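You operate a simulated robot arm through the tools that you are given. There is no shell and no other tool. Be economical: measure what you need, move in short steps, check, and stop when the job is done.

The job below is to be done with a simulated two-armed robot. You get a single attempt, and the scene is never put back.

Task
On the dining table top, fold the blue cloth in half.

The check looks at the end state, three seconds after you hand in, the way a careful person would. Anything else that was tipped, shoved, dropped, spilled or broken makes it a failure. Flat cloth is picked up by pressing the open fingertips on it (5 to 10 N) and closing them slowly along it; thin cloth reads only 2 to 8 mm in the jaws.

Robot
Two 7-joint arms with two-finger parallel grippers on one trunk, on a base that drives. Base frame: it is fixed to the floor where the robot stands at the start and does not move with it; the origin is under the middle of the robot, x ahead of it, y to its left, z up. Lengths are in m, angles in rad, forces in N, time in s.
The left shoulder is at the start at [0.07, 0.163, 1.045], the right one opposite. Places, roughly: dining table top [1.1, 0.1, 0.8]. Payload 3.43 kg a hand.
The TCP of each hand is the grasp point between the finger pads, 0.034 m short of the fingertips. In the tool frame z runs along the fingers and y along their closing line. Largest opening 0.128 m; finger width 0.024, thickness 0.012; the body of the gripper, 0.048 by 0.13 m, starts 0.096 m behind the TCP.
Orientation is that of the tool frame in the base frame, as a unit quaternion [x, y, z, w]. With the fingers straight down and closing along the base's y, the tool's x points along the base's -x, its y along +y and its z along -z.

Tools
- The arms move only by the tool nudge_tool. It takes "left_plan", "right_plan" or both (then of equal length, played together; a hand with none holds still); each is a list of rows, each an object (a shift or turn left out is 0, a gripper value left out holds the last) with "travel": the shift along the tool's x, y, z in m, a list of three; "rot": the turn, a rotation vector about the tool's x, y, z in rad, a list of three. In form: [{"travel": [x, y, z], "rot": [wx, wy, wz]}, ...]. A call has 1 to 20 rows; each row is the pose to reach, as a shift and turn from the pose commanded when the call began, along the tool's axes at that moment. "left_fingers" and "right_fingers" are, for a hand that has rows, the finger opening in m, from 0 to 0.128, set as the call begins (left out, the last holds). A row lasts 0.2 s, in which the tool goes at most 0.05 m and 0.15 rad; a call with a longer step from one row to the next is refused whole, and so is a gripper value outside its range. A pose out of reach is approached as far as the arm can. The call stops where the force on the tool passes 40 N (or 10 N more than at its start, if that is more) or the arm is blocked; 0.2 s more then pass. The fingers move at their own pace (about 0.153 m/s each) and stop on an object; they squeeze with about 25 N. The grip force told is the motor's: it shows also when the fingers shut on nothing. Time passes only in rows, and 0.2 s behind the last, so rows that repeat a pose let the fingers close. The reply holds the time, the measured pose of the TCP, the force on the tool along the base axes, the opening and the grip force, in the units named above and with some noise.
- Cameras (640 x 400 px; columns grow to the right, rows downward): "scene" is now at [0.1348, -0.0095, 1.2622]; the picture's right is [-0.13, -0.99, 0.00], its down [-0.66, 0.08, -0.75] and it looks along [0.74, -0.09, -0.66] (base axes); focal length 229 px, centre (320, 200). "left" rides on the left gripper at [0.076, 0.011, -0.16] in its tool frame; the picture's right is [-0.15, 0.99, 0.00], its down [-0.88, -0.13, -0.46] and it looks along [-0.45, -0.07, 0.89] (tool axes); focal length 234 px, centre (320, 200). "right" rides on the right gripper at [0.076, -0.011, -0.16] in its tool frame; the picture's right is [0.15, 0.99, 0.00], its down [-0.88, 0.13, -0.46] and it looks along [-0.45, 0.07, 0.89] (tool axes); focal length 234 px, centre (320, 200). There is no depth. A picture from a camera that has moved, and an enlarged one, comes with that camera's place and axes in the base frame and with its lens.
- camera(camera): a new picture of that camera. No time passes.
- move_column(by): slides the trunk up (or, below 0, down) by that many m; the arms and the scene camera ride with it, the base frame stays. It gives what a move gives, with no picture.
- base_move(legs): drives the robot by 1 to 6 legs, each [ahead, left, turn to the left] in m, m and rad, along the robot's own axes; the way and the turn of a leg run together, so that a leg with both is an arc; at most 1.5 m and 3.142 rad a leg. The arms and the cameras ride along, it lands a little off, and it stops where it bumps. It gives what a move gives.
- turn_head(pan, tilt): turns the head with the scene camera to pan (to the left, within 1.501 rad either way) and tilt (down, from -0.506 to 1.204), counted from straight ahead of the robot. It gives what a move gives.
- inspect(camera, box): a new picture of the part [left, top, right, bottom] of that camera's present view, enlarged. No time passes.
- finish_job(): hands the job in; it is judged then, once.

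Go step by step. Nothing tells you exact positions but the pictures and the camera data: compare them with the known pose of the tool, close in by small moves and look again before you grip or let go. The budget is 120 turns and 92 pictures, counting those below and the enlarged ones. Unless the task says otherwise, let go and move clear before handing in, and close with one line.

The tools are called by a JSON object that holds its "op" and its "data". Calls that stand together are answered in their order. nudge_tool: Moves the arms, as the interface text tells. Its arguments: {"type":"object","properties":{"left_plan":{"type":"array","items":{"type":"object","properties":{"travel":{"type":"array","items":{"type":"number"}},"rot":{"type":"array","items":{"type":"number"}}}}},"left_fingers":{"type":"number"},"right_plan":{"type":"array","items":{"type":"object","properties":{"travel":{"type":"array","items":{"type":"number"}},"rot":{"type":"array","items":{"type":"number"}}}}},"right_fingers":{"type":"number"}},"required":[]} The other tools are called the same way: move_column (by) slides the trunk up or down; base_move (legs) drives the base; turn_head (pan, tilt) turns the head that bears the scene camera; camera (camera) takes a picture; inspect (camera, box) takes an enlarged picture of a part of a camera's view; finish_job () hands the job in.

At the start:

```text
time_s: 0.0
left_eef_pos: [0.6417, 0.3389, 0.9969]
left_tcp_rot: [-0.001, 1.0, 0.0, 0.0]
left_ft_force: [0.2, 0.5, -0.5]
left_width: 0.1283
left_gripper_force: 0.0
right_eef_pos: [0.6688, -0.2695, 0.997]
right_tcp_rot: [0.0, 1.0, -0.001, 0.001]
right_ft_force: [1.0, 0.7, -0.4]
right_width: 0.1281
right_gripper_force: 0.1
trunk travel left (down, up): [-0.525, 0.415]
robot x, y, heading: [-0.0003, 0.0001, 0.004]
head pan, tilt: [-0.127, 0.728]
```

scene: 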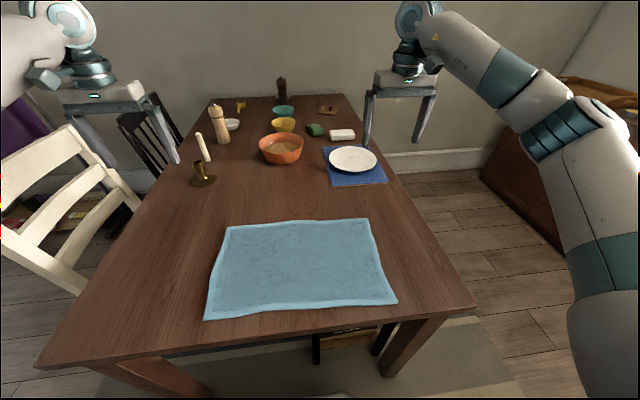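
right: 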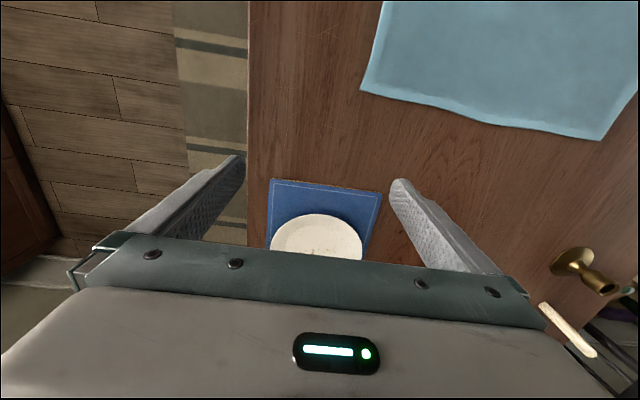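
left: 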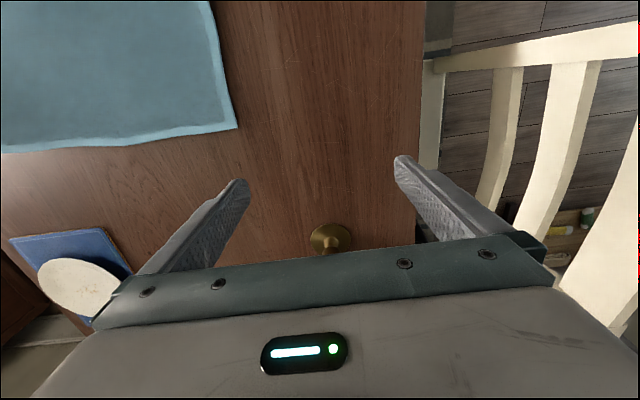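

The cloth's corners are at about x 0.35–0.62, y ±0.21, on a table at z≈0.76. I'll bring the hands inward over the cloth, then back the base up a little so the near corners are in comfortable reach.

{"op": "nudge_tool", "data": {"left_plan": [{"travel": [0.02, -0.035, 0]}, {"travel": [0.04, -0.07, 0]}, {"travel": [0.06, -0.1, 0]}, {"travel": [0.08, -0.125, 0]}, {"travel": [0.08, -0.125, 0]}], "right_plan": [{"travel": [0.025, 0.02, 0]}, {"travel": [0.05, 0.04, 0]}, {"travel": [0.08, 0.05, 0]}, {"travel": [0.107, 0.06, 0]}, {"travel": [0.107, 0.06, 0]}], "left_fingers": 0.06, "right_fingers": 0.06}}

{"op": "base_move", "data": {"legs": [[-0.13, 0, 0]]}}

{"op": "camera", "data": {"camera": "scene"}}

{"op": "camera", "data": {"camera": "left"}}

{"op": "camera", "data": {"camera": "right"}}

```text
time_s: 1.2
left_eef_pos: [0.5597, 0.2159, 0.9989]
left_tcp_rot: [-0.001, 1.0, 0.0, 0.0]
left_ft_force: [-0.9, 0.7, -0.7]
left_width: 0.0599
left_gripper_force: 0.0
right_eef_pos: [0.5615, -0.2085, 0.9942]
right_tcp_rot: [-0.001, 1.0, 0.001, -0.001]
right_ft_force: [0.2, 0.0, -0.1]
right_width: 0.06
right_gripper_force: 0.1
trunk travel left (down, up): [-0.525, 0.415]
robot x, y, heading: [0.0044, 0.0024, -0.0]
head pan, tilt: [-0.127, 0.728]
```

```text
time_s: 2.5
left_eef_pos: [0.4289, 0.2153, 0.9983]
left_tcp_rot: [-0.001, 1.0, -0.001, 0.0]
left_ft_force: [-0.6, 0.5, 0.2]
left_width: 0.0598
left_gripper_force: 0.0
right_eef_pos: [0.4308, -0.2084, 0.9947]
right_tcp_rot: [0.0, 1.0, 0.0, 0.0]
right_ft_force: [0.7, -0.7, 0.7]
right_width: 0.06
right_gripper_force: 0.1
trunk travel left (down, up): [-0.525, 0.415]
robot x, y, heading: [-0.1298, -0.0017, -0.001]
head pan, tilt: [-0.127, 0.728]
```

```text
88 pictures are left
camera scene: at [0.0034, -0.0096, 1.2622], right [-0.13, -0.99, 0.0], down [-0.66, 0.08, -0.75], along [0.74, -0.09, -0.66], focal length 229 px, centre (320, 200)
```

scene: 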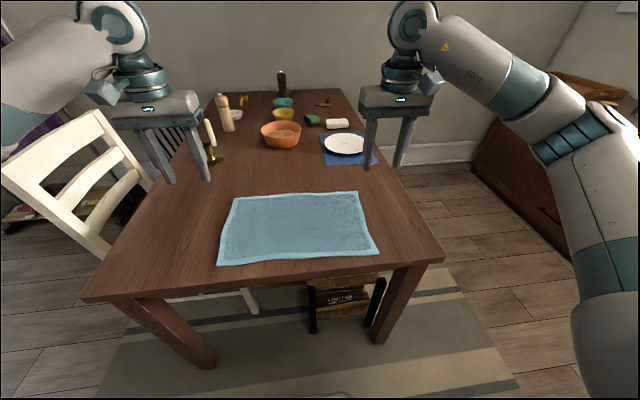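

```text
87 pictures are left
camera left: at [0.3533, 0.2257, 1.1589], right [0.15, 0.99, 0.0], down [0.88, -0.13, 0.46], along [0.45, -0.07, -0.89], focal length 234 px, centre (320, 200)
```

left: 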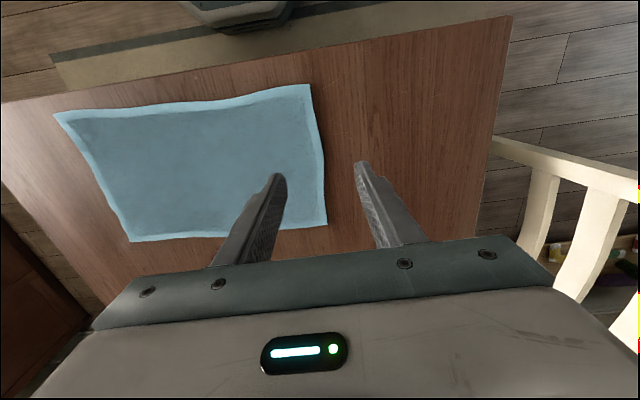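

```text
86 pictures are left
camera right: at [0.3539, -0.2205, 1.1541], right [-0.15, 0.99, 0.0], down [0.88, 0.13, 0.46], along [0.45, 0.07, -0.89], focal length 234 px, centre (320, 200)
```

right: 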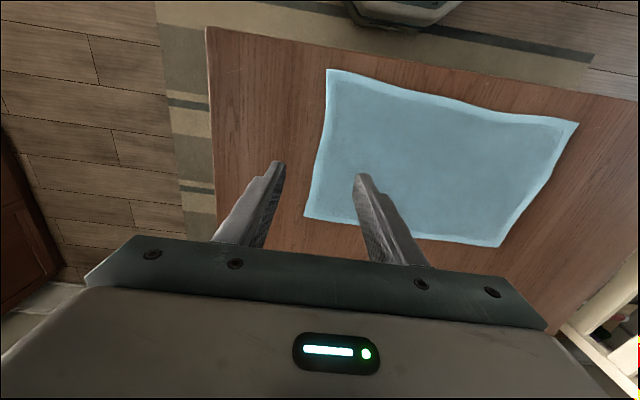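

Triangulated from both wrist cameras, the corners are NL (0.355, 0.205), NR (0.337, −0.208), FL (0.608, 0.200) and FR (0.592, −0.213), with the table at z≈0.76. I'll bring both hands to just above the near corners, with the fingers closing along the near edge.

{"op": "nudge_tool", "data": {"left_plan": [{"travel": [0.02, -0.018, 0.03]}, {"travel": [0.04, -0.036, 0.06]}, {"travel": [0.061, -0.052, 0.09]}, {"travel": [0.061, -0.052, 0.125]}, {"travel": [0.061, -0.052, 0.16]}, {"travel": [0.061, -0.052, 0.185]}, {"travel": [0.061, -0.052, 0.185]}], "right_plan": [{"travel": [0.025, 0.014, 0.03]}, {"travel": [0.05, 0.028, 0.06]}, {"travel": [0.077, 0.042, 0.09]}, {"travel": [0.077, 0.042, 0.125]}, {"travel": [0.077, 0.042, 0.155]}, {"travel": [0.077, 0.042, 0.181]}, {"travel": [0.077, 0.042, 0.181]}], "left_fingers": 0.05, "right_fingers": 0.05}}

{"op": "camera", "data": {"camera": "left"}}

{"op": "camera", "data": {"camera": "right"}}

```text
time_s: 4.1
left_eef_pos: [0.3682, 0.1625, 0.812]
left_tcp_rot: [-0.001, 1.0, 0.0, 0.001]
left_ft_force: [-0.4, 0.4, 0.3]
left_width: 0.0497
left_gripper_force: 0.1
right_eef_pos: [0.3519, -0.1664, 0.8129]
right_tcp_rot: [0.0, 1.0, 0.0, 0.0]
right_ft_force: [-0.5, 0.1, 0.2]
right_width: 0.0501
right_gripper_force: 0.1
trunk travel left (down, up): [-0.525, 0.415]
robot x, y, heading: [-0.132, -0.0008, -0.004]
head pan, tilt: [-0.127, 0.728]
```

```text
85 pictures are left
camera left: at [0.2932, 0.1734, 0.9718], right [0.15, 0.99, 0.0], down [0.88, -0.13, 0.46], along [0.45, -0.07, -0.89], focal length 234 px, centre (320, 200)
```

left: 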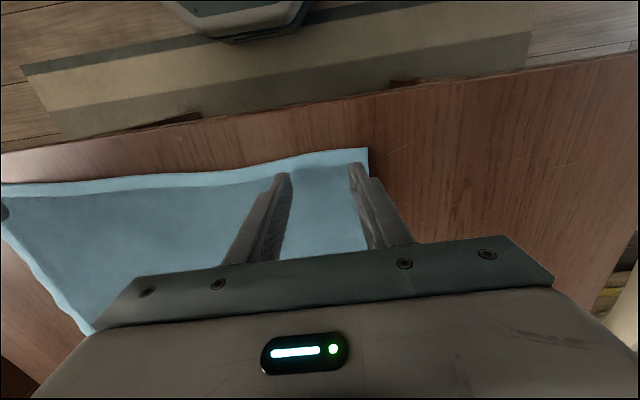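

```text
84 pictures are left
camera right: at [0.2759, -0.1781, 0.973], right [-0.15, 0.99, 0.0], down [0.88, 0.13, 0.46], along [0.45, 0.07, -0.89], focal length 234 px, centre (320, 200)
```

right: 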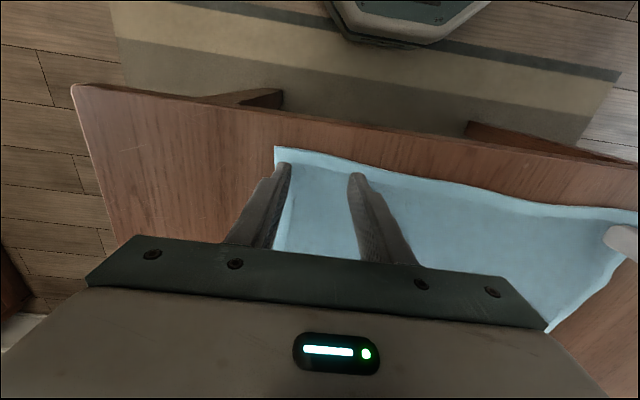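

Both hands sit correctly over the near corners. I'll lower them gently until they touch.

{"op": "nudge_tool", "data": {"left_plan": [{"travel": [0, 0, 0.006]}, {"travel": [0, 0, 0.011]}, {"travel": [0, 0, 0.015]}, {"travel": [0, 0, 0.015]}], "right_plan": [{"travel": [0, 0, 0.006]}, {"travel": [0, 0, 0.011]}, {"travel": [0, 0, 0.016]}, {"travel": [0, 0, 0.016]}]}}

```text
time_s: 5.1
left_eef_pos: [0.3673, 0.1636, 0.7978]
left_tcp_rot: [-0.001, 1.0, 0.0, 0.0]
left_ft_force: [-0.1, 0.5, -0.7]
left_width: 0.0499
left_gripper_force: 0.0
right_eef_pos: [0.3545, -0.1663, 0.798]
right_tcp_rot: [0.0, 1.0, 0.0, 0.0]
right_ft_force: [-0.2, 0.1, 0.3]
right_width: 0.0499
right_gripper_force: 0.0
trunk travel left (down, up): [-0.525, 0.415]
robot x, y, heading: [-0.1313, 0.0005, 0.002]
head pan, tilt: [-0.127, 0.728]
```

{"op": "nudge_tool", "data": {"left_plan": [{"travel": [0, 0, 0.002]}, {"travel": [0, 0, 0.004]}, {"travel": [0, 0, 0.004]}], "right_plan": [{"travel": [0, 0, 0.002]}, {"travel": [0, 0, 0.004]}, {"travel": [0, 0, 0.004]}]}}

```text
time_s: 5.9
left_eef_pos: [0.3679, 0.1626, 0.7933]
left_tcp_rot: [-0.001, 1.0, 0.0, 0.0]
left_ft_force: [-0.5, 0.0, -0.7]
left_width: 0.05
left_gripper_force: 0.0
right_eef_pos: [0.3541, -0.1673, 0.7935]
right_tcp_rot: [0.0, 1.0, 0.0, 0.0]
right_ft_force: [-0.2, 0.0, 0.1]
right_width: 0.0499
right_gripper_force: 0.1
trunk travel left (down, up): [-0.525, 0.415]
robot x, y, heading: [-0.132, 0.0004, 0.002]
head pan, tilt: [-0.127, 0.728]
```

No contact yet, so I'll keep going down in small steps.

{"op": "nudge_tool", "data": {"left_plan": [{"travel": [0, 0, 0.002]}, {"travel": [0, 0, 0.003]}, {"travel": [0, 0, 0.003]}], "right_plan": [{"travel": [0, 0, 0.002]}, {"travel": [0, 0, 0.003]}, {"travel": [0, 0, 0.003]}]}}

```text
time_s: 6.7
left_eef_pos: [0.3687, 0.1627, 0.7913]
left_tcp_rot: [0.0, 1.0, 0.001, 0.0]
left_ft_force: [0.7, 0.2, -1.1]
left_width: 0.05
left_gripper_force: 0.1
right_eef_pos: [0.3539, -0.1661, 0.7906]
right_tcp_rot: [0.001, 1.0, 0.0, 0.0]
right_ft_force: [0.0, -0.1, 0.2]
right_width: 0.0499
right_gripper_force: 0.1
trunk travel left (down, up): [-0.525, 0.415]
robot x, y, heading: [-0.1299, 0.0039, -0.004]
head pan, tilt: [-0.127, 0.728]
```

{"op": "nudge_tool", "data": {"left_plan": [{"travel": [0, 0, 0.002]}, {"travel": [0, 0, 0.003]}, {"travel": [0, 0, 0.003]}], "right_plan": [{"travel": [0, 0, 0.002]}, {"travel": [0, 0, 0.003]}, {"travel": [0, 0, 0.003]}]}}

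{"op": "inspect", "data": {"camera": "left", "box": [200, 120, 440, 270]}}

```text
time_s: 7.5
left_eef_pos: [0.3675, 0.1642, 0.7883]
left_tcp_rot: [-0.001, 1.0, 0.0, 0.0]
left_ft_force: [0.7, 0.5, 1.0]
left_width: 0.0501
left_gripper_force: 0.1
right_eef_pos: [0.3548, -0.1681, 0.7879]
right_tcp_rot: [0.0, 1.0, 0.001, 0.0]
right_ft_force: [1.2, 0.7, 4.4]
right_width: 0.0499
right_gripper_force: 0.1
trunk travel left (down, up): [-0.525, 0.415]
robot x, y, heading: [-0.1304, 0.002, -0.003]
head pan, tilt: [-0.127, 0.728]
```

```text
2.67 times, centred on (320, 195) of left
camera zoom: at [0.2925, 0.1742, 0.9491], right [0.15, 0.99, 0.0], down [0.88, -0.13, 0.46], along [0.45, -0.07, -0.89], focal length 624 px, centre (320, 213)
```

zoom: 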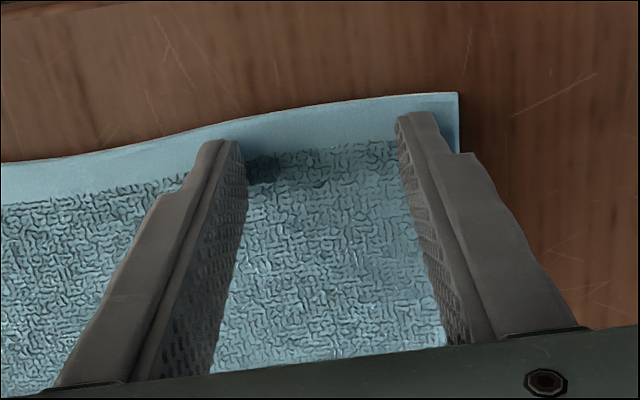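

The right hand has just made contact (4 N) and the left is barely touching. I'll press slightly more with each.

{"op": "nudge_tool", "data": {"left_plan": [{"travel": [0, 0, 0.001]}, {"travel": [0, 0, 0.0015]}, {"travel": [0, 0, 0.0015]}], "right_plan": [{"travel": [0, 0, 0.0005]}, {"travel": [0, 0, 0.0007]}, {"travel": [0, 0, 0.0007]}]}}

```text
time_s: 8.3
left_eef_pos: [0.3686, 0.1635, 0.789]
left_tcp_rot: [-0.001, 1.0, 0.0, 0.0]
left_ft_force: [0.0, 0.8, 4.1]
left_width: 0.05
left_gripper_force: 0.0
right_eef_pos: [0.3538, -0.1678, 0.7869]
right_tcp_rot: [0.0, 1.0, 0.0, 0.001]
right_ft_force: [0.5, -2.5, 8.5]
right_width: 0.0501
right_gripper_force: 0.1
trunk travel left (down, up): [-0.525, 0.415]
robot x, y, heading: [-0.127, 0.0022, -0.001]
head pan, tilt: [-0.127, 0.728]
```

Right is at 8.5 N and left at 4 N. I'll press the left a touch more and start closing in small steps.

{"op": "nudge_tool", "data": {"left_plan": [{"travel": [0, 0, 0.001]}, {"travel": [0, 0, 0.001]}], "right_plan": [{"travel": [0, 0, 0]}, {"travel": [0, 0, 0]}]}}

{"op": "nudge_tool", "data": {"left_plan": [{"travel": [0, 0, 0]}, {"travel": [0, 0, 0]}], "right_plan": [{"travel": [0, 0, 0]}, {"travel": [0, 0, 0]}], "left_fingers": 0.042, "right_fingers": 0.042}}

{"op": "nudge_tool", "data": {"left_plan": [{"travel": [0, 0, 0]}, {"travel": [0, 0, 0]}], "right_plan": [{"travel": [0, 0, 0]}, {"travel": [0, 0, 0]}], "left_fingers": 0.034, "right_fingers": 0.034}}

{"op": "inspect", "data": {"camera": "left", "box": [200, 120, 440, 270]}}

{"op": "inspect", "data": {"camera": "right", "box": [200, 120, 440, 270]}}

```text
time_s: 8.9
left_eef_pos: [0.3686, 0.1621, 0.7874]
left_tcp_rot: [-0.001, 1.0, -0.001, 0.001]
left_ft_force: [-0.2, 1.9, 10.6]
left_width: 0.0499
left_gripper_force: 0.0
right_eef_pos: [0.3542, -0.1675, 0.7879]
right_tcp_rot: [0.0, 1.0, 0.0, 0.001]
right_ft_force: [0.2, -2.1, 8.3]
right_width: 0.0499
right_gripper_force: 0.2
trunk travel left (down, up): [-0.525, 0.415]
robot x, y, heading: [-0.13, 0.0014, -0.003]
head pan, tilt: [-0.127, 0.728]
```

```text
time_s: 9.5
left_eef_pos: [0.3676, 0.1633, 0.7872]
left_tcp_rot: [-0.002, 1.0, 0.0, 0.001]
left_ft_force: [0.7, -2.9, 11.5]
left_width: 0.0411
left_gripper_force: 0.1
right_eef_pos: [0.3527, -0.1662, 0.7884]
right_tcp_rot: [0.0, 1.0, -0.001, 0.0]
right_ft_force: [0.0, 2.9, 9.6]
right_width: 0.0421
right_gripper_force: 0.1
trunk travel left (down, up): [-0.525, 0.415]
robot x, y, heading: [-0.1285, 0.0006, -0.001]
head pan, tilt: [-0.127, 0.728]
```

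```text
time_s: 10.1
left_eef_pos: [0.3677, 0.1632, 0.7871]
left_tcp_rot: [-0.001, 1.0, 0.001, 0.001]
left_ft_force: [0.3, -4.0, 11.7]
left_width: 0.0336
left_gripper_force: 0.1
right_eef_pos: [0.3538, -0.1672, 0.7876]
right_tcp_rot: [0.0, 1.0, 0.0, 0.001]
right_ft_force: [0.1, 2.2, 8.8]
right_width: 0.0341
right_gripper_force: 0.1
trunk travel left (down, up): [-0.525, 0.415]
robot x, y, heading: [-0.1321, -0.0014, 0.002]
head pan, tilt: [-0.127, 0.728]
```

```text
2.67 times, centred on (320, 195) of left
camera zoom: at [0.2922, 0.1738, 0.9472], right [0.15, 0.99, 0.0], down [0.88, -0.13, 0.46], along [0.45, -0.07, -0.89], focal length 624 px, centre (320, 213)
```

zoom: 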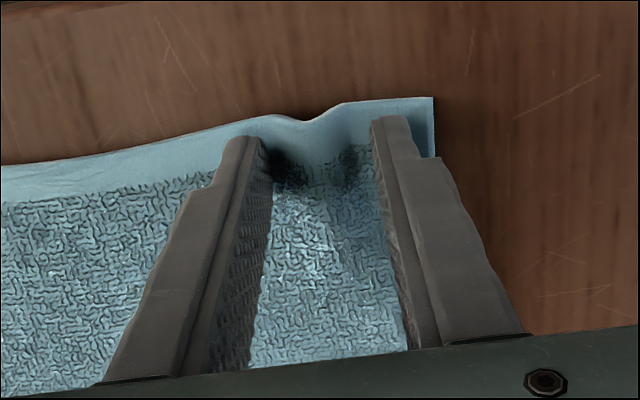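

```text
2.67 times, centred on (320, 195) of right
camera zoom: at [0.2769, -0.1785, 0.9467], right [-0.15, 0.99, 0.0], down [0.88, 0.13, 0.46], along [0.45, 0.07, -0.89], focal length 624 px, centre (320, 213)
```

zoom: 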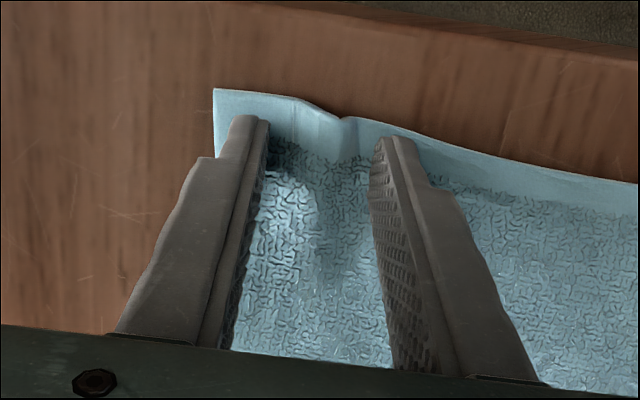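

The cloth is bunching nicely between the fingers. I'll keep closing in steps.

{"op": "nudge_tool", "data": {"left_plan": [{"travel": [0, 0, 0]}, {"travel": [0, 0, 0]}], "right_plan": [{"travel": [0, 0, 0]}, {"travel": [0, 0, 0]}], "left_fingers": 0.026, "right_fingers": 0.026}}

{"op": "nudge_tool", "data": {"left_plan": [{"travel": [0, 0, 0]}, {"travel": [0, 0, 0]}], "right_plan": [{"travel": [0, 0, 0]}, {"travel": [0, 0, 0]}], "left_fingers": 0.018, "right_fingers": 0.018}}

{"op": "nudge_tool", "data": {"left_plan": [{"travel": [0, 0, 0]}, {"travel": [0, 0, 0]}], "right_plan": [{"travel": [0, 0, 0]}, {"travel": [0, 0, 0]}], "left_fingers": 0.01, "right_fingers": 0.01}}

{"op": "nudge_tool", "data": {"left_plan": [{"travel": [0, 0, 0]}, {"travel": [0, 0, 0]}, {"travel": [0, 0, 0]}], "right_plan": [{"travel": [0, 0, 0]}, {"travel": [0, 0, 0]}, {"travel": [0, 0, 0]}], "left_fingers": 0.0, "right_fingers": 0.0}}

{"op": "inspect", "data": {"camera": "left", "box": [200, 120, 440, 270]}}

{"op": "inspect", "data": {"camera": "right", "box": [200, 120, 440, 270]}}

```text
time_s: 10.7
left_eef_pos: [0.3689, 0.1623, 0.7876]
left_tcp_rot: [-0.001, 1.0, 0.0, 0.001]
left_ft_force: [0.4, -4.1, 12.2]
left_width: 0.0261
left_gripper_force: 0.0
right_eef_pos: [0.3537, -0.1667, 0.787]
right_tcp_rot: [0.0, 1.0, 0.0, 0.001]
right_ft_force: [0.2, 3.7, 8.8]
right_width: 0.0262
right_gripper_force: 0.3
trunk travel left (down, up): [-0.525, 0.415]
robot x, y, heading: [-0.1315, -0.0011, 0.001]
head pan, tilt: [-0.127, 0.728]
```

```text
time_s: 11.3
left_eef_pos: [0.368, 0.1629, 0.7868]
left_tcp_rot: [-0.001, 1.0, 0.0, 0.001]
left_ft_force: [-0.3, -4.9, 12.5]
left_width: 0.0187
left_gripper_force: 0.6
right_eef_pos: [0.3537, -0.1679, 0.7886]
right_tcp_rot: [0.001, 1.0, 0.0, 0.001]
right_ft_force: [0.5, 3.6, 8.5]
right_width: 0.0192
right_gripper_force: 0.9
trunk travel left (down, up): [-0.525, 0.415]
robot x, y, heading: [-0.1306, -0.0021, 0.001]
head pan, tilt: [-0.127, 0.728]
```

```text
time_s: 11.9
left_eef_pos: [0.368, 0.1631, 0.7877]
left_tcp_rot: [-0.001, 1.0, 0.0, 0.001]
left_ft_force: [-0.1, -5.7, 13.6]
left_width: 0.0095
left_gripper_force: 9.1
right_eef_pos: [0.3549, -0.1662, 0.7875]
right_tcp_rot: [0.0, 1.0, 0.0, 0.001]
right_ft_force: [1.0, 4.2, 9.8]
right_width: 0.0117
right_gripper_force: 2.1
trunk travel left (down, up): [-0.525, 0.415]
robot x, y, heading: [-0.1288, 0.0009, -0.0]
head pan, tilt: [-0.127, 0.728]
```

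```text
time_s: 12.7
left_eef_pos: [0.3679, 0.1627, 0.7868]
left_tcp_rot: [-0.001, 1.0, -0.001, 0.001]
left_ft_force: [-0.3, -9.3, 13.7]
left_width: 0.0071
left_gripper_force: 24.7
right_eef_pos: [0.3537, -0.1655, 0.7877]
right_tcp_rot: [0.0, 1.0, 0.0, 0.0]
right_ft_force: [1.7, 11.8, 10.9]
right_width: 0.0041
right_gripper_force: 25.3
trunk travel left (down, up): [-0.525, 0.415]
robot x, y, heading: [-0.129, -0.0009, -0.004]
head pan, tilt: [-0.127, 0.728]
```

```text
2.67 times, centred on (320, 195) of left
camera zoom: at [0.292, 0.1739, 0.9473], right [0.15, 0.99, 0.0], down [0.88, -0.13, 0.46], along [0.45, -0.07, -0.89], focal length 624 px, centre (320, 213)
```

zoom: 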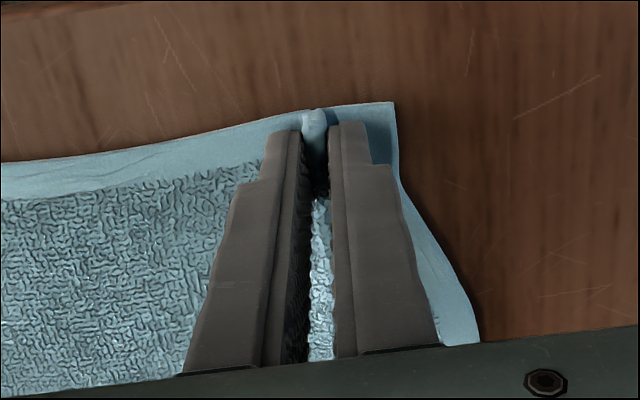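

```text
2.67 times, centred on (320, 195) of right
camera zoom: at [0.2767, -0.1781, 0.947], right [-0.15, 0.99, 0.0], down [0.88, 0.13, 0.46], along [0.45, 0.07, -0.89], focal length 624 px, centre (320, 213)
```

zoom: 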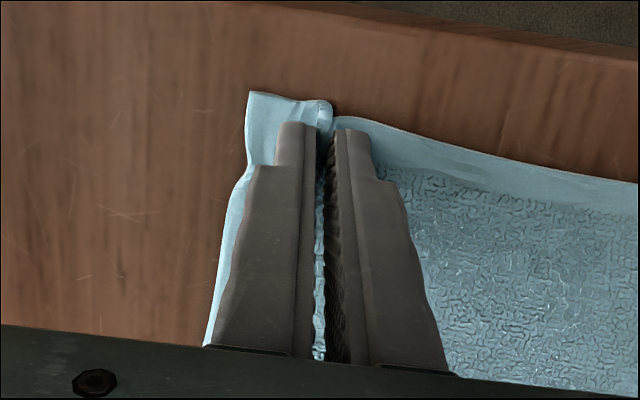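

Both corners are gripped (7 mm and 4 mm in the jaws). I'll lift and carry them along an arc towards the far edge, checking halfway.

{"op": "nudge_tool", "data": {"left_plan": [{"travel": [-0.005, 0, -0.012]}, {"travel": [-0.012, 0, -0.025]}, {"travel": [-0.022, 0, -0.04]}, {"travel": [-0.034, 0, -0.055]}, {"travel": [-0.048, -0.001, -0.068]}, {"travel": [-0.064, -0.001, -0.082]}, {"travel": [-0.082, -0.001, -0.094]}, {"travel": [-0.1, -0.002, -0.102]}, {"travel": [-0.1, -0.002, -0.102]}], "right_plan": [{"travel": [-0.005, 0, -0.012]}, {"travel": [-0.012, 0, -0.025]}, {"travel": [-0.022, 0, -0.04]}, {"travel": [-0.034, 0, -0.055]}, {"travel": [-0.048, -0.001, -0.068]}, {"travel": [-0.064, -0.001, -0.082]}, {"travel": [-0.082, -0.001, -0.094]}, {"travel": [-0.1, -0.002, -0.102]}, {"travel": [-0.1, -0.002, -0.102]}]}}

{"op": "camera", "data": {"camera": "scene"}}

{"op": "camera", "data": {"camera": "left"}}

{"op": "camera", "data": {"camera": "right"}}

```text
time_s: 14.7
left_eef_pos: [0.4693, 0.1625, 0.8885]
left_tcp_rot: [-0.001, 1.0, 0.0, 0.0]
left_ft_force: [-0.4, -7.1, -0.2]
left_width: 0.0063
left_gripper_force: 24.7
right_eef_pos: [0.4541, -0.1676, 0.8891]
right_tcp_rot: [0.0, 1.0, 0.001, 0.0]
right_ft_force: [-1.1, 8.7, 0.3]
right_width: 0.0038
right_gripper_force: 24.6
trunk travel left (down, up): [-0.525, 0.415]
robot x, y, heading: [-0.1306, -0.0002, 0.002]
head pan, tilt: [-0.127, 0.728]
```

```text
78 pictures are left
camera scene: at [0.0039, -0.0095, 1.2622], right [-0.13, -0.99, 0.0], down [-0.66, 0.08, -0.75], along [0.74, -0.09, -0.66], focal length 229 px, centre (320, 200)
```

scene: 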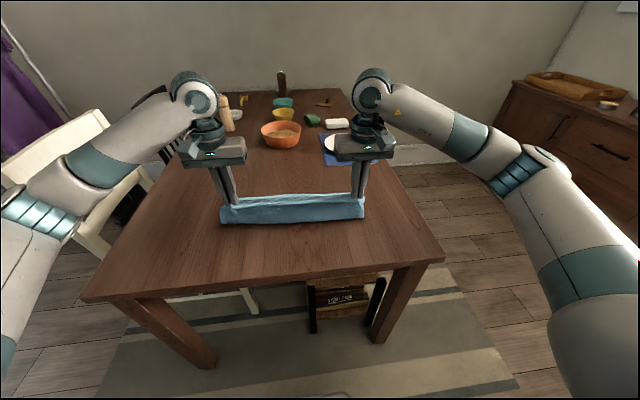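

```text
77 pictures are left
camera left: at [0.3936, 0.1721, 1.05], right [0.15, 0.99, 0.0], down [0.88, -0.13, 0.46], along [0.45, -0.07, -0.89], focal length 234 px, centre (320, 200)
```

left: 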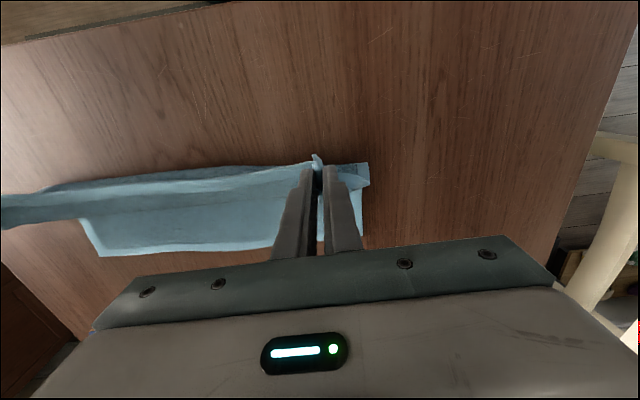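

```text
76 pictures are left
camera right: at [0.3777, -0.18, 1.0488], right [-0.15, 0.99, 0.0], down [0.88, 0.13, 0.46], along [0.45, 0.07, -0.89], focal length 234 px, centre (320, 200)
```

right: 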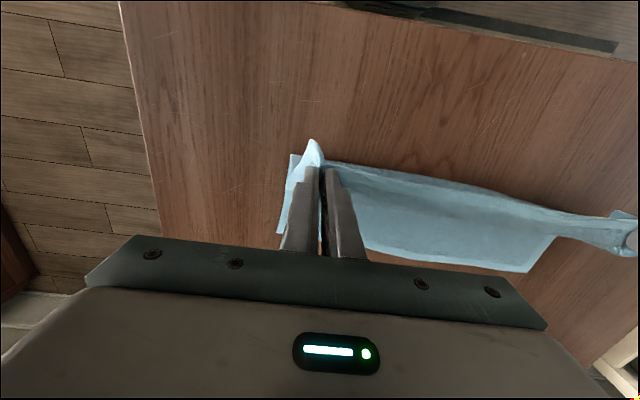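

The cloth folds cleanly and the far corners have not moved (≈0.605, 0.20 and 0.588, −0.215). I'll continue the arc down to the far edge.

{"op": "nudge_tool", "data": {"left_plan": [{"travel": [-0.015, 0, -0.004]}, {"travel": [-0.03, 0, -0.006]}, {"travel": [-0.045, 0, -0.004]}, {"travel": [-0.06, 0, 0.001]}, {"travel": [-0.075, 0, 0.01]}, {"travel": [-0.09, 0, 0.024]}, {"travel": [-0.103, 0, 0.04]}, {"travel": [-0.113, 0, 0.055]}, {"travel": [-0.12, 0, 0.068]}, {"travel": [-0.124, -0.001, 0.08]}, {"travel": [-0.126, -0.002, 0.09]}, {"travel": [-0.126, -0.002, 0.09]}], "right_plan": [{"travel": [-0.015, 0, -0.004]}, {"travel": [-0.03, 0, -0.006]}, {"travel": [-0.045, 0, -0.004]}, {"travel": [-0.06, 0, 0.001]}, {"travel": [-0.075, 0, 0.01]}, {"travel": [-0.09, 0, 0.024]}, {"travel": [-0.103, 0, 0.04]}, {"travel": [-0.113, 0, 0.055]}, {"travel": [-0.12, 0, 0.068]}, {"travel": [-0.124, -0.001, 0.08]}, {"travel": [-0.126, -0.002, 0.09]}, {"travel": [-0.126, -0.002, 0.09]}]}}

{"op": "camera", "data": {"camera": "scene"}}

{"op": "camera", "data": {"camera": "left"}}

{"op": "camera", "data": {"camera": "right"}}

```text
time_s: 17.3
left_eef_pos: [0.5938, 0.159, 0.7976]
left_tcp_rot: [-0.001, 1.0, 0.0, 0.0]
left_ft_force: [-0.9, -7.7, 3.2]
left_width: 0.0064
left_gripper_force: 24.9
right_eef_pos: [0.5804, -0.1705, 0.7982]
right_tcp_rot: [-0.001, 1.0, 0.0, 0.0]
right_ft_force: [-0.3, 8.8, 0.6]
right_width: 0.0039
right_gripper_force: 25.0
trunk travel left (down, up): [-0.525, 0.415]
robot x, y, heading: [-0.1312, -0.0001, -0.004]
head pan, tilt: [-0.127, 0.728]
```

```text
75 pictures are left
camera scene: at [0.0038, -0.0096, 1.2623], right [-0.13, -0.99, 0.0], down [-0.66, 0.08, -0.75], along [0.74, -0.09, -0.66], focal length 229 px, centre (320, 200)
```

scene: 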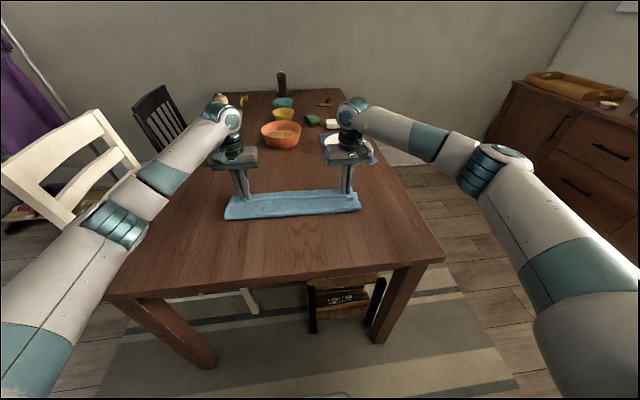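

```text
74 pictures are left
camera left: at [0.5193, 0.1704, 0.9581], right [0.15, 0.99, 0.0], down [0.88, -0.13, 0.46], along [0.45, -0.07, -0.89], focal length 234 px, centre (320, 200)
```

left: 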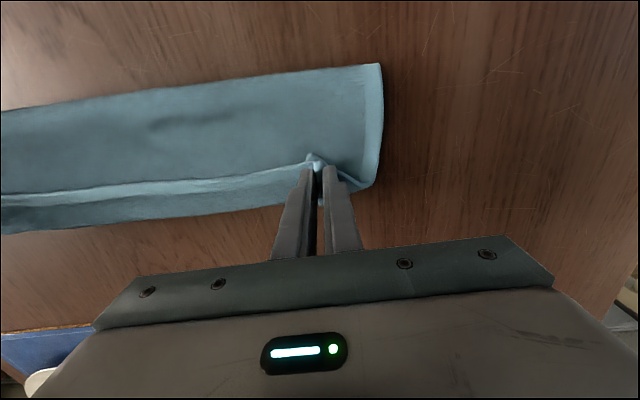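

```text
73 pictures are left
camera right: at [0.5035, -0.182, 0.958], right [-0.15, 0.99, 0.0], down [0.88, 0.13, 0.46], along [0.45, 0.07, -0.89], focal length 234 px, centre (320, 200)
```

right: 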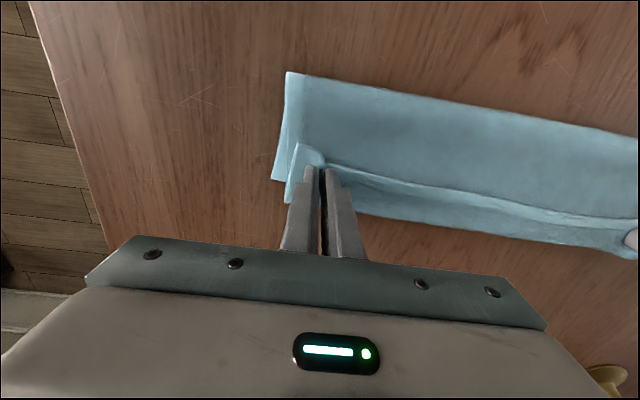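

The edge is near its target. I'll zoom in to see how the held hem lies against the lower edge before releasing.

{"op": "inspect", "data": {"camera": "left", "box": [160, 110, 400, 260]}}

{"op": "inspect", "data": {"camera": "right", "box": [240, 110, 480, 260]}}

{"op": "inspect", "data": {"camera": "scene", "box": [200, 140, 400, 265]}}

```text
2.67 times, centred on (280, 185) of left
camera zoom: at [0.5193, 0.1704, 0.9581], right [0.15, 0.99, 0.0], down [0.88, -0.13, 0.46], along [0.45, -0.07, -0.89], focal length 624 px, centre (427, 240)
```

zoom: 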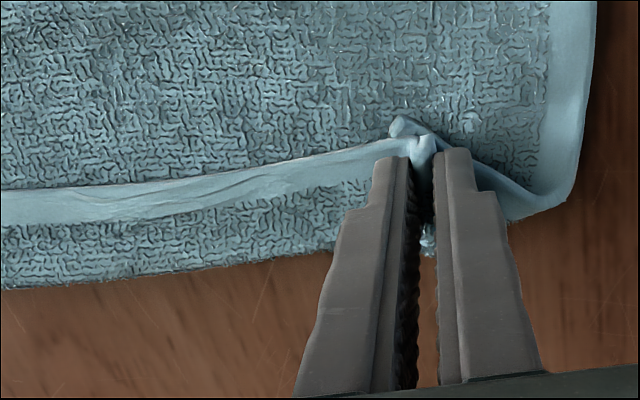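

```text
2.67 times, centred on (360, 185) of right
camera zoom: at [0.5035, -0.182, 0.958], right [-0.15, 0.99, 0.0], down [0.88, 0.13, 0.46], along [0.45, 0.07, -0.89], focal length 624 px, centre (213, 240)
```

zoom: 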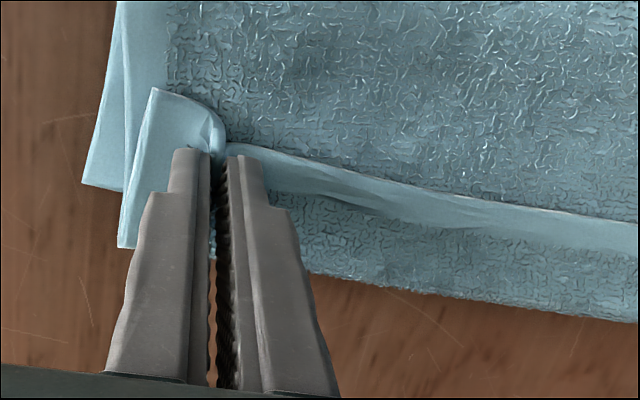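

```text
3.20 times, centred on (300, 202) of scene
camera zoom: at [0.0038, -0.0096, 1.2623], right [-0.13, -0.99, 0.0], down [-0.66, 0.08, -0.75], along [0.74, -0.09, -0.66], focal length 734 px, centre (384, 192)
```

zoom: 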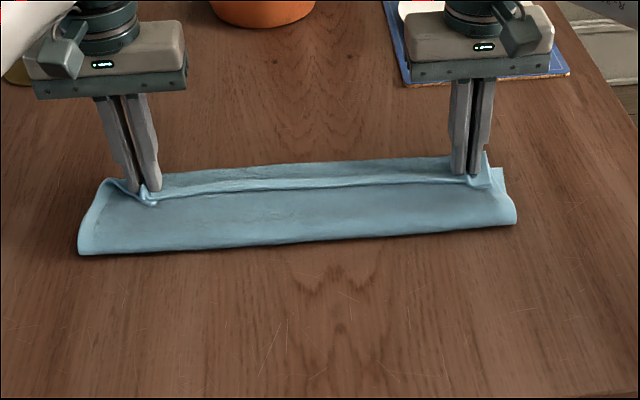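

The hem is curled back under the fingers, and the upper layer has a few centimetres too much because the fold line sits at ≈0.51. I'll back up along the arc to shift the fold line, then stop with the edge held a few centimetres above the far edge.

{"op": "nudge_tool", "data": {"left_plan": [{"travel": [0.005, 0, -0.02]}, {"travel": [0.015, 0, -0.045]}, {"travel": [0.03, 0, -0.065]}, {"travel": [0.05, 0, -0.08]}, {"travel": [0.07, 0, -0.09]}, {"travel": [0.07, 0, -0.09]}], "right_plan": [{"travel": [0.005, 0, -0.02]}, {"travel": [0.015, 0, -0.045]}, {"travel": [0.03, 0, -0.065]}, {"travel": [0.05, 0, -0.08]}, {"travel": [0.07, 0, -0.09]}, {"travel": [0.07, 0, -0.09]}]}}

{"op": "camera", "data": {"camera": "scene"}}

{"op": "camera", "data": {"camera": "left"}}

{"op": "camera", "data": {"camera": "right"}}

```text
time_s: 18.7
left_eef_pos: [0.5244, 0.1592, 0.8883]
left_tcp_rot: [-0.001, 1.0, 0.001, 0.0]
left_ft_force: [0.4, -5.9, 0.5]
left_width: 0.0063
left_gripper_force: 25.2
right_eef_pos: [0.5098, -0.1694, 0.8876]
right_tcp_rot: [0.0, 1.0, 0.0, -0.001]
right_ft_force: [0.9, 6.9, -0.6]
right_width: 0.0041
right_gripper_force: 24.9
trunk travel left (down, up): [-0.525, 0.415]
robot x, y, heading: [-0.1284, 0.0014, -0.001]
head pan, tilt: [-0.127, 0.728]
```

```text
69 pictures are left
camera scene: at [0.005, -0.0096, 1.2621], right [-0.13, -0.99, 0.0], down [-0.66, 0.08, -0.75], along [0.74, -0.09, -0.67], focal length 229 px, centre (320, 200)
```

scene: 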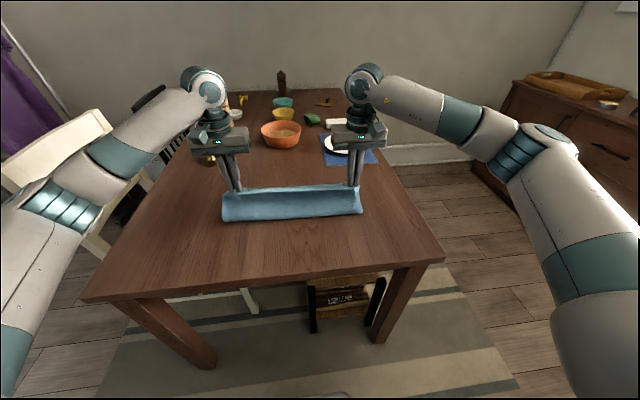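

```text
68 pictures are left
camera left: at [0.4491, 0.1694, 1.048], right [0.14, 0.99, 0.0], down [0.88, -0.13, 0.45], along [0.45, -0.07, -0.89], focal length 234 px, centre (320, 200)
```

left: 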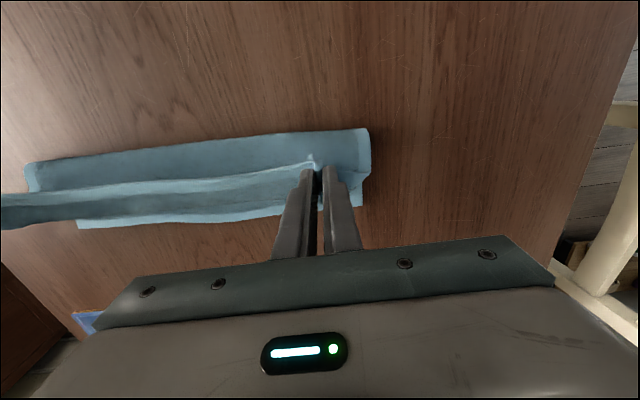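

```text
67 pictures are left
camera right: at [0.4327, -0.1811, 1.0468], right [-0.15, 0.99, 0.0], down [0.88, 0.13, 0.45], along [0.45, 0.07, -0.89], focal length 234 px, centre (320, 200)
```

right: 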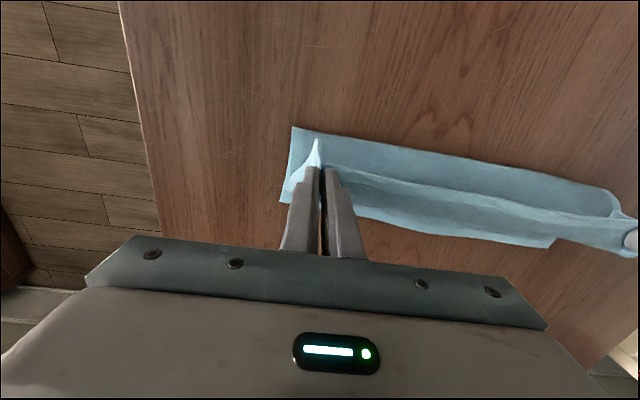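

The far edge hasn't moved (0.604 and 0.590), but the fold sits at ≈0.50 instead of 0.48. I'll give slack toward the robot so the fold settles back, then move forward with a tighter arc.

{"op": "nudge_tool", "data": {"left_plan": [{"travel": [0.02, 0, 0.008]}, {"travel": [0.04, 0, 0.018]}, {"travel": [0.06, 0, 0.03]}, {"travel": [0.06, 0, 0.035]}, {"travel": [0.06, 0, 0.035]}, {"travel": [0.045, 0, 0.027]}, {"travel": [0.024, 0, 0.018]}, {"travel": [0.009, 0, 0.02]}, {"travel": [-0.006, 0, 0.025]}, {"travel": [-0.021, 0, 0.035]}, {"travel": [-0.036, 0, 0.046]}, {"travel": [-0.051, 0, 0.06]}, {"travel": [-0.051, 0, 0.06]}], "right_plan": [{"travel": [0.02, 0, 0.008]}, {"travel": [0.04, 0, 0.018]}, {"travel": [0.06, 0, 0.03]}, {"travel": [0.06, 0, 0.035]}, {"travel": [0.06, 0, 0.035]}, {"travel": [0.045, 0, 0.027]}, {"travel": [0.024, 0, 0.018]}, {"travel": [0.009, 0, 0.02]}, {"travel": [-0.006, 0, 0.025]}, {"travel": [-0.021, 0, 0.035]}, {"travel": [-0.036, 0, 0.046]}, {"travel": [-0.051, 0, 0.06]}, {"travel": [-0.051, 0, 0.06]}]}}

{"op": "inspect", "data": {"camera": "scene", "box": [200, 140, 400, 265]}}

{"op": "camera", "data": {"camera": "left"}}

{"op": "camera", "data": {"camera": "right"}}

```text
time_s: 21.5
left_eef_pos: [0.5748, 0.1598, 0.8282]
left_tcp_rot: [0.001, 1.0, 0.0, 0.0]
left_ft_force: [0.9, -9.2, 0.0]
left_width: 0.0067
left_gripper_force: 24.9
right_eef_pos: [0.561, -0.17, 0.829]
right_tcp_rot: [0.0, 1.0, 0.0, 0.0]
right_ft_force: [0.9, 8.9, 0.8]
right_width: 0.004
right_gripper_force: 24.7
trunk travel left (down, up): [-0.525, 0.415]
robot x, y, heading: [-0.1331, -0.0001, -0.001]
head pan, tilt: [-0.127, 0.728]
```

```text
3.20 times, centred on (300, 202) of scene
camera zoom: at [0.0036, -0.0096, 1.2623], right [-0.13, -0.99, 0.0], down [-0.66, 0.08, -0.75], along [0.74, -0.09, -0.66], focal length 734 px, centre (384, 192)
```

zoom: 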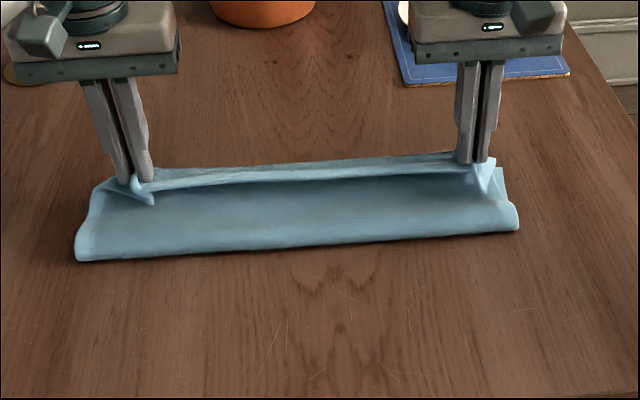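

```text
65 pictures are left
camera left: at [0.4995, 0.1708, 0.9879], right [0.15, 0.99, 0.0], down [0.88, -0.13, 0.46], along [0.45, -0.07, -0.89], focal length 234 px, centre (320, 200)
```

left: 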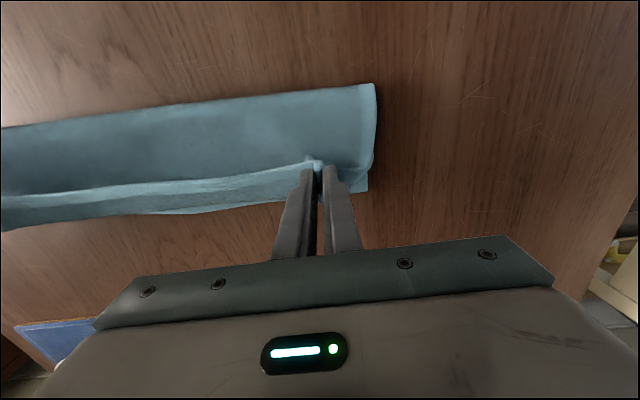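

```text
64 pictures are left
camera right: at [0.4848, -0.1824, 0.9879], right [-0.15, 0.99, 0.0], down [0.88, 0.13, 0.46], along [0.45, 0.07, -0.89], focal length 234 px, centre (320, 200)
```

right: 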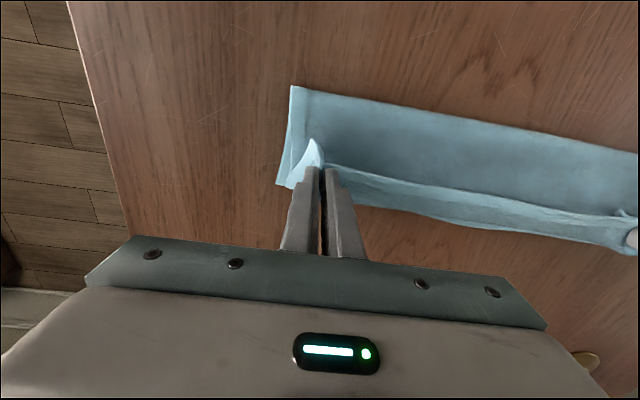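

The edge is now about 4 cm above the far edge, with the fold relaxed. I'll release here so the hem falls forward flat.

{"op": "nudge_tool", "data": {"left_plan": [{"travel": [0, 0, 0]}, {"travel": [0, 0, 0]}, {"travel": [0, 0, 0]}], "right_plan": [{"travel": [0, 0, 0]}, {"travel": [0, 0, 0]}, {"travel": [0, 0, 0]}], "left_fingers": 0.05, "right_fingers": 0.05}}

{"op": "inspect", "data": {"camera": "scene", "box": [200, 140, 400, 265]}}

{"op": "camera", "data": {"camera": "left"}}

{"op": "camera", "data": {"camera": "right"}}

```text
time_s: 22.3
left_eef_pos: [0.5756, 0.16, 0.8278]
left_tcp_rot: [-0.001, 1.0, 0.001, 0.001]
left_ft_force: [0.0, 0.1, -0.1]
left_width: 0.0502
left_gripper_force: 0.1
right_eef_pos: [0.5636, -0.1713, 0.8267]
right_tcp_rot: [0.0, 1.0, 0.0, 0.0]
right_ft_force: [0.1, 0.0, -0.7]
right_width: 0.05
right_gripper_force: 0.0
trunk travel left (down, up): [-0.525, 0.415]
robot x, y, heading: [-0.1309, 0.0021, 0.0]
head pan, tilt: [-0.127, 0.728]
```

```text
3.20 times, centred on (300, 202) of scene
camera zoom: at [0.0042, -0.0095, 1.2622], right [-0.13, -0.99, 0.0], down [-0.66, 0.08, -0.75], along [0.74, -0.09, -0.66], focal length 734 px, centre (384, 192)
```

zoom: 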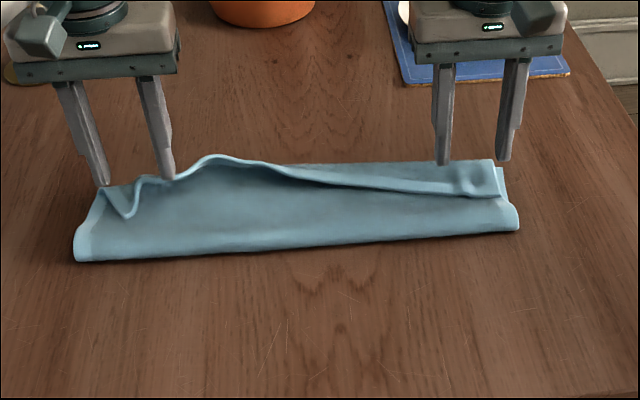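

```text
62 pictures are left
camera left: at [0.4999, 0.1711, 0.9876], right [0.14, 0.99, 0.0], down [0.88, -0.13, 0.46], along [0.45, -0.07, -0.89], focal length 234 px, centre (320, 200)
```

left: 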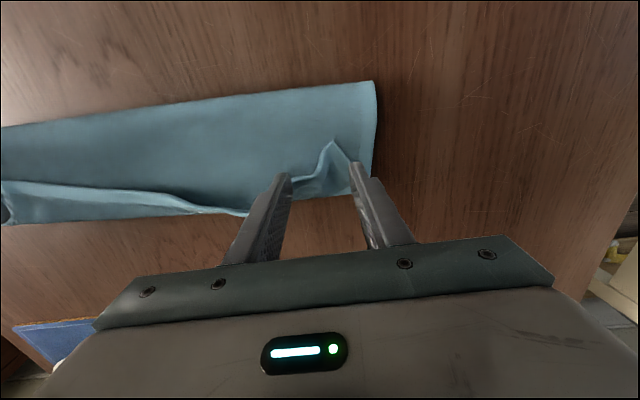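

```text
61 pictures are left
camera right: at [0.4853, -0.1827, 0.9876], right [-0.15, 0.99, 0.0], down [0.88, 0.13, 0.46], along [0.45, 0.07, -0.89], focal length 234 px, centre (320, 200)
```

right: 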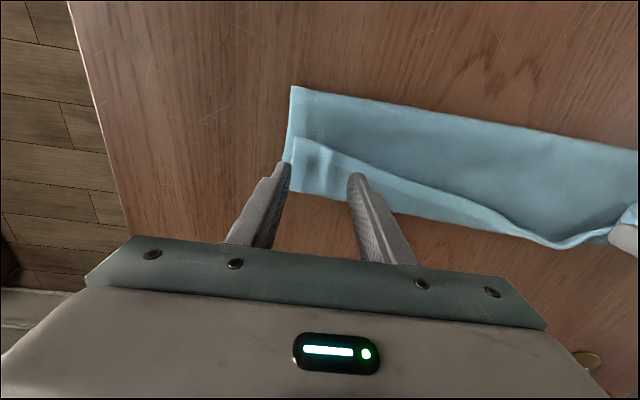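

The hem is unrolling on the left but still lies curled back on the right. I'll raise both hands clear and let it settle.

{"op": "nudge_tool", "data": {"left_plan": [{"travel": [0, 0, -0.02]}, {"travel": [0, 0, -0.05]}, {"travel": [0, 0, -0.09]}, {"travel": [0, 0, -0.12]}, {"travel": [0, 0, -0.12]}, {"travel": [0, 0, -0.12]}, {"travel": [0, 0, -0.12]}], "right_plan": [{"travel": [0, 0, -0.02]}, {"travel": [0, 0, -0.05]}, {"travel": [0, 0, -0.09]}, {"travel": [0, 0, -0.12]}, {"travel": [0, 0, -0.12]}, {"travel": [0, 0, -0.12]}, {"travel": [0, 0, -0.12]}]}}

{"op": "inspect", "data": {"camera": "scene", "box": [200, 140, 400, 265]}}

{"op": "camera", "data": {"camera": "left"}}

{"op": "camera", "data": {"camera": "right"}}

```text
time_s: 23.9
left_eef_pos: [0.5729, 0.1608, 0.9483]
left_tcp_rot: [-0.001, 1.0, 0.0, -0.001]
left_ft_force: [0.7, -0.5, -0.4]
left_width: 0.05
left_gripper_force: 0.0
right_eef_pos: [0.5591, -0.1706, 0.9474]
right_tcp_rot: [-0.001, 1.0, 0.001, -0.001]
right_ft_force: [-0.7, 0.4, -0.2]
right_width: 0.0501
right_gripper_force: 0.1
trunk travel left (down, up): [-0.525, 0.415]
robot x, y, heading: [-0.1291, -0.0015, -0.0]
head pan, tilt: [-0.127, 0.728]
```

```text
3.20 times, centred on (300, 202) of scene
camera zoom: at [0.0045, -0.0095, 1.2622], right [-0.13, -0.99, 0.0], down [-0.66, 0.08, -0.75], along [0.74, -0.09, -0.67], focal length 734 px, centre (384, 192)
```

zoom: 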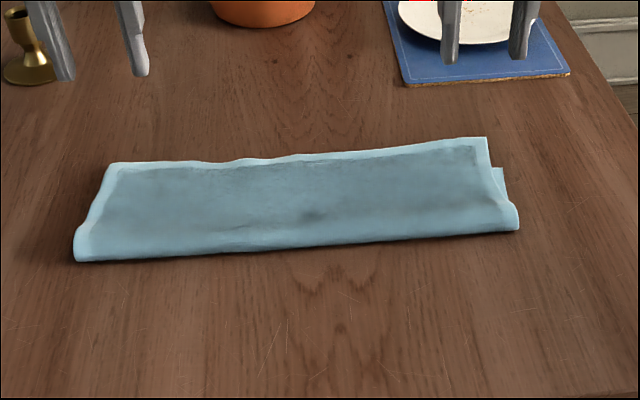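

```text
59 pictures are left
camera left: at [0.498, 0.1712, 1.1081], right [0.15, 0.99, 0.0], down [0.88, -0.13, 0.45], along [0.45, -0.07, -0.89], focal length 234 px, centre (320, 200)
```

left: 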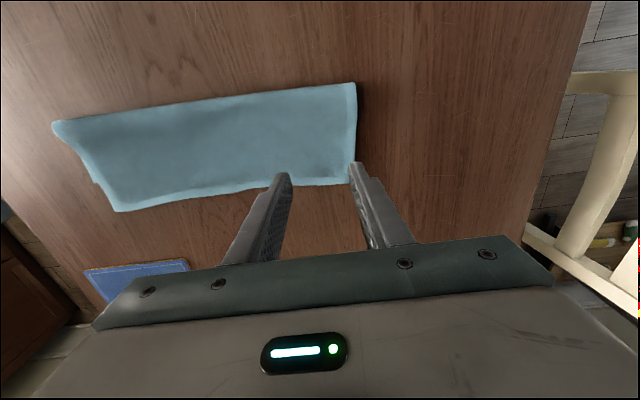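

```text
58 pictures are left
camera right: at [0.4818, -0.1823, 1.1067], right [-0.15, 0.99, 0.0], down [0.88, 0.13, 0.46], along [0.45, 0.07, -0.89], focal length 234 px, centre (320, 200)
```

right: 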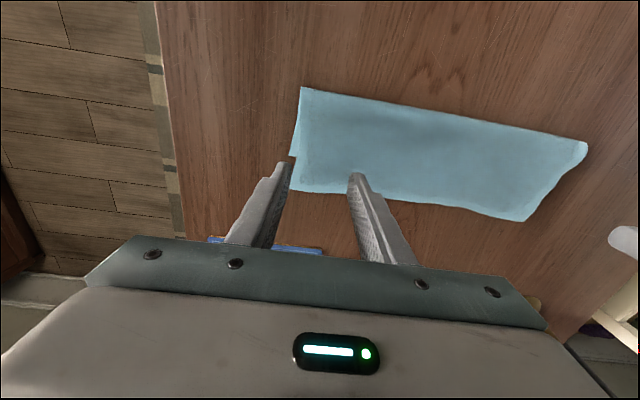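

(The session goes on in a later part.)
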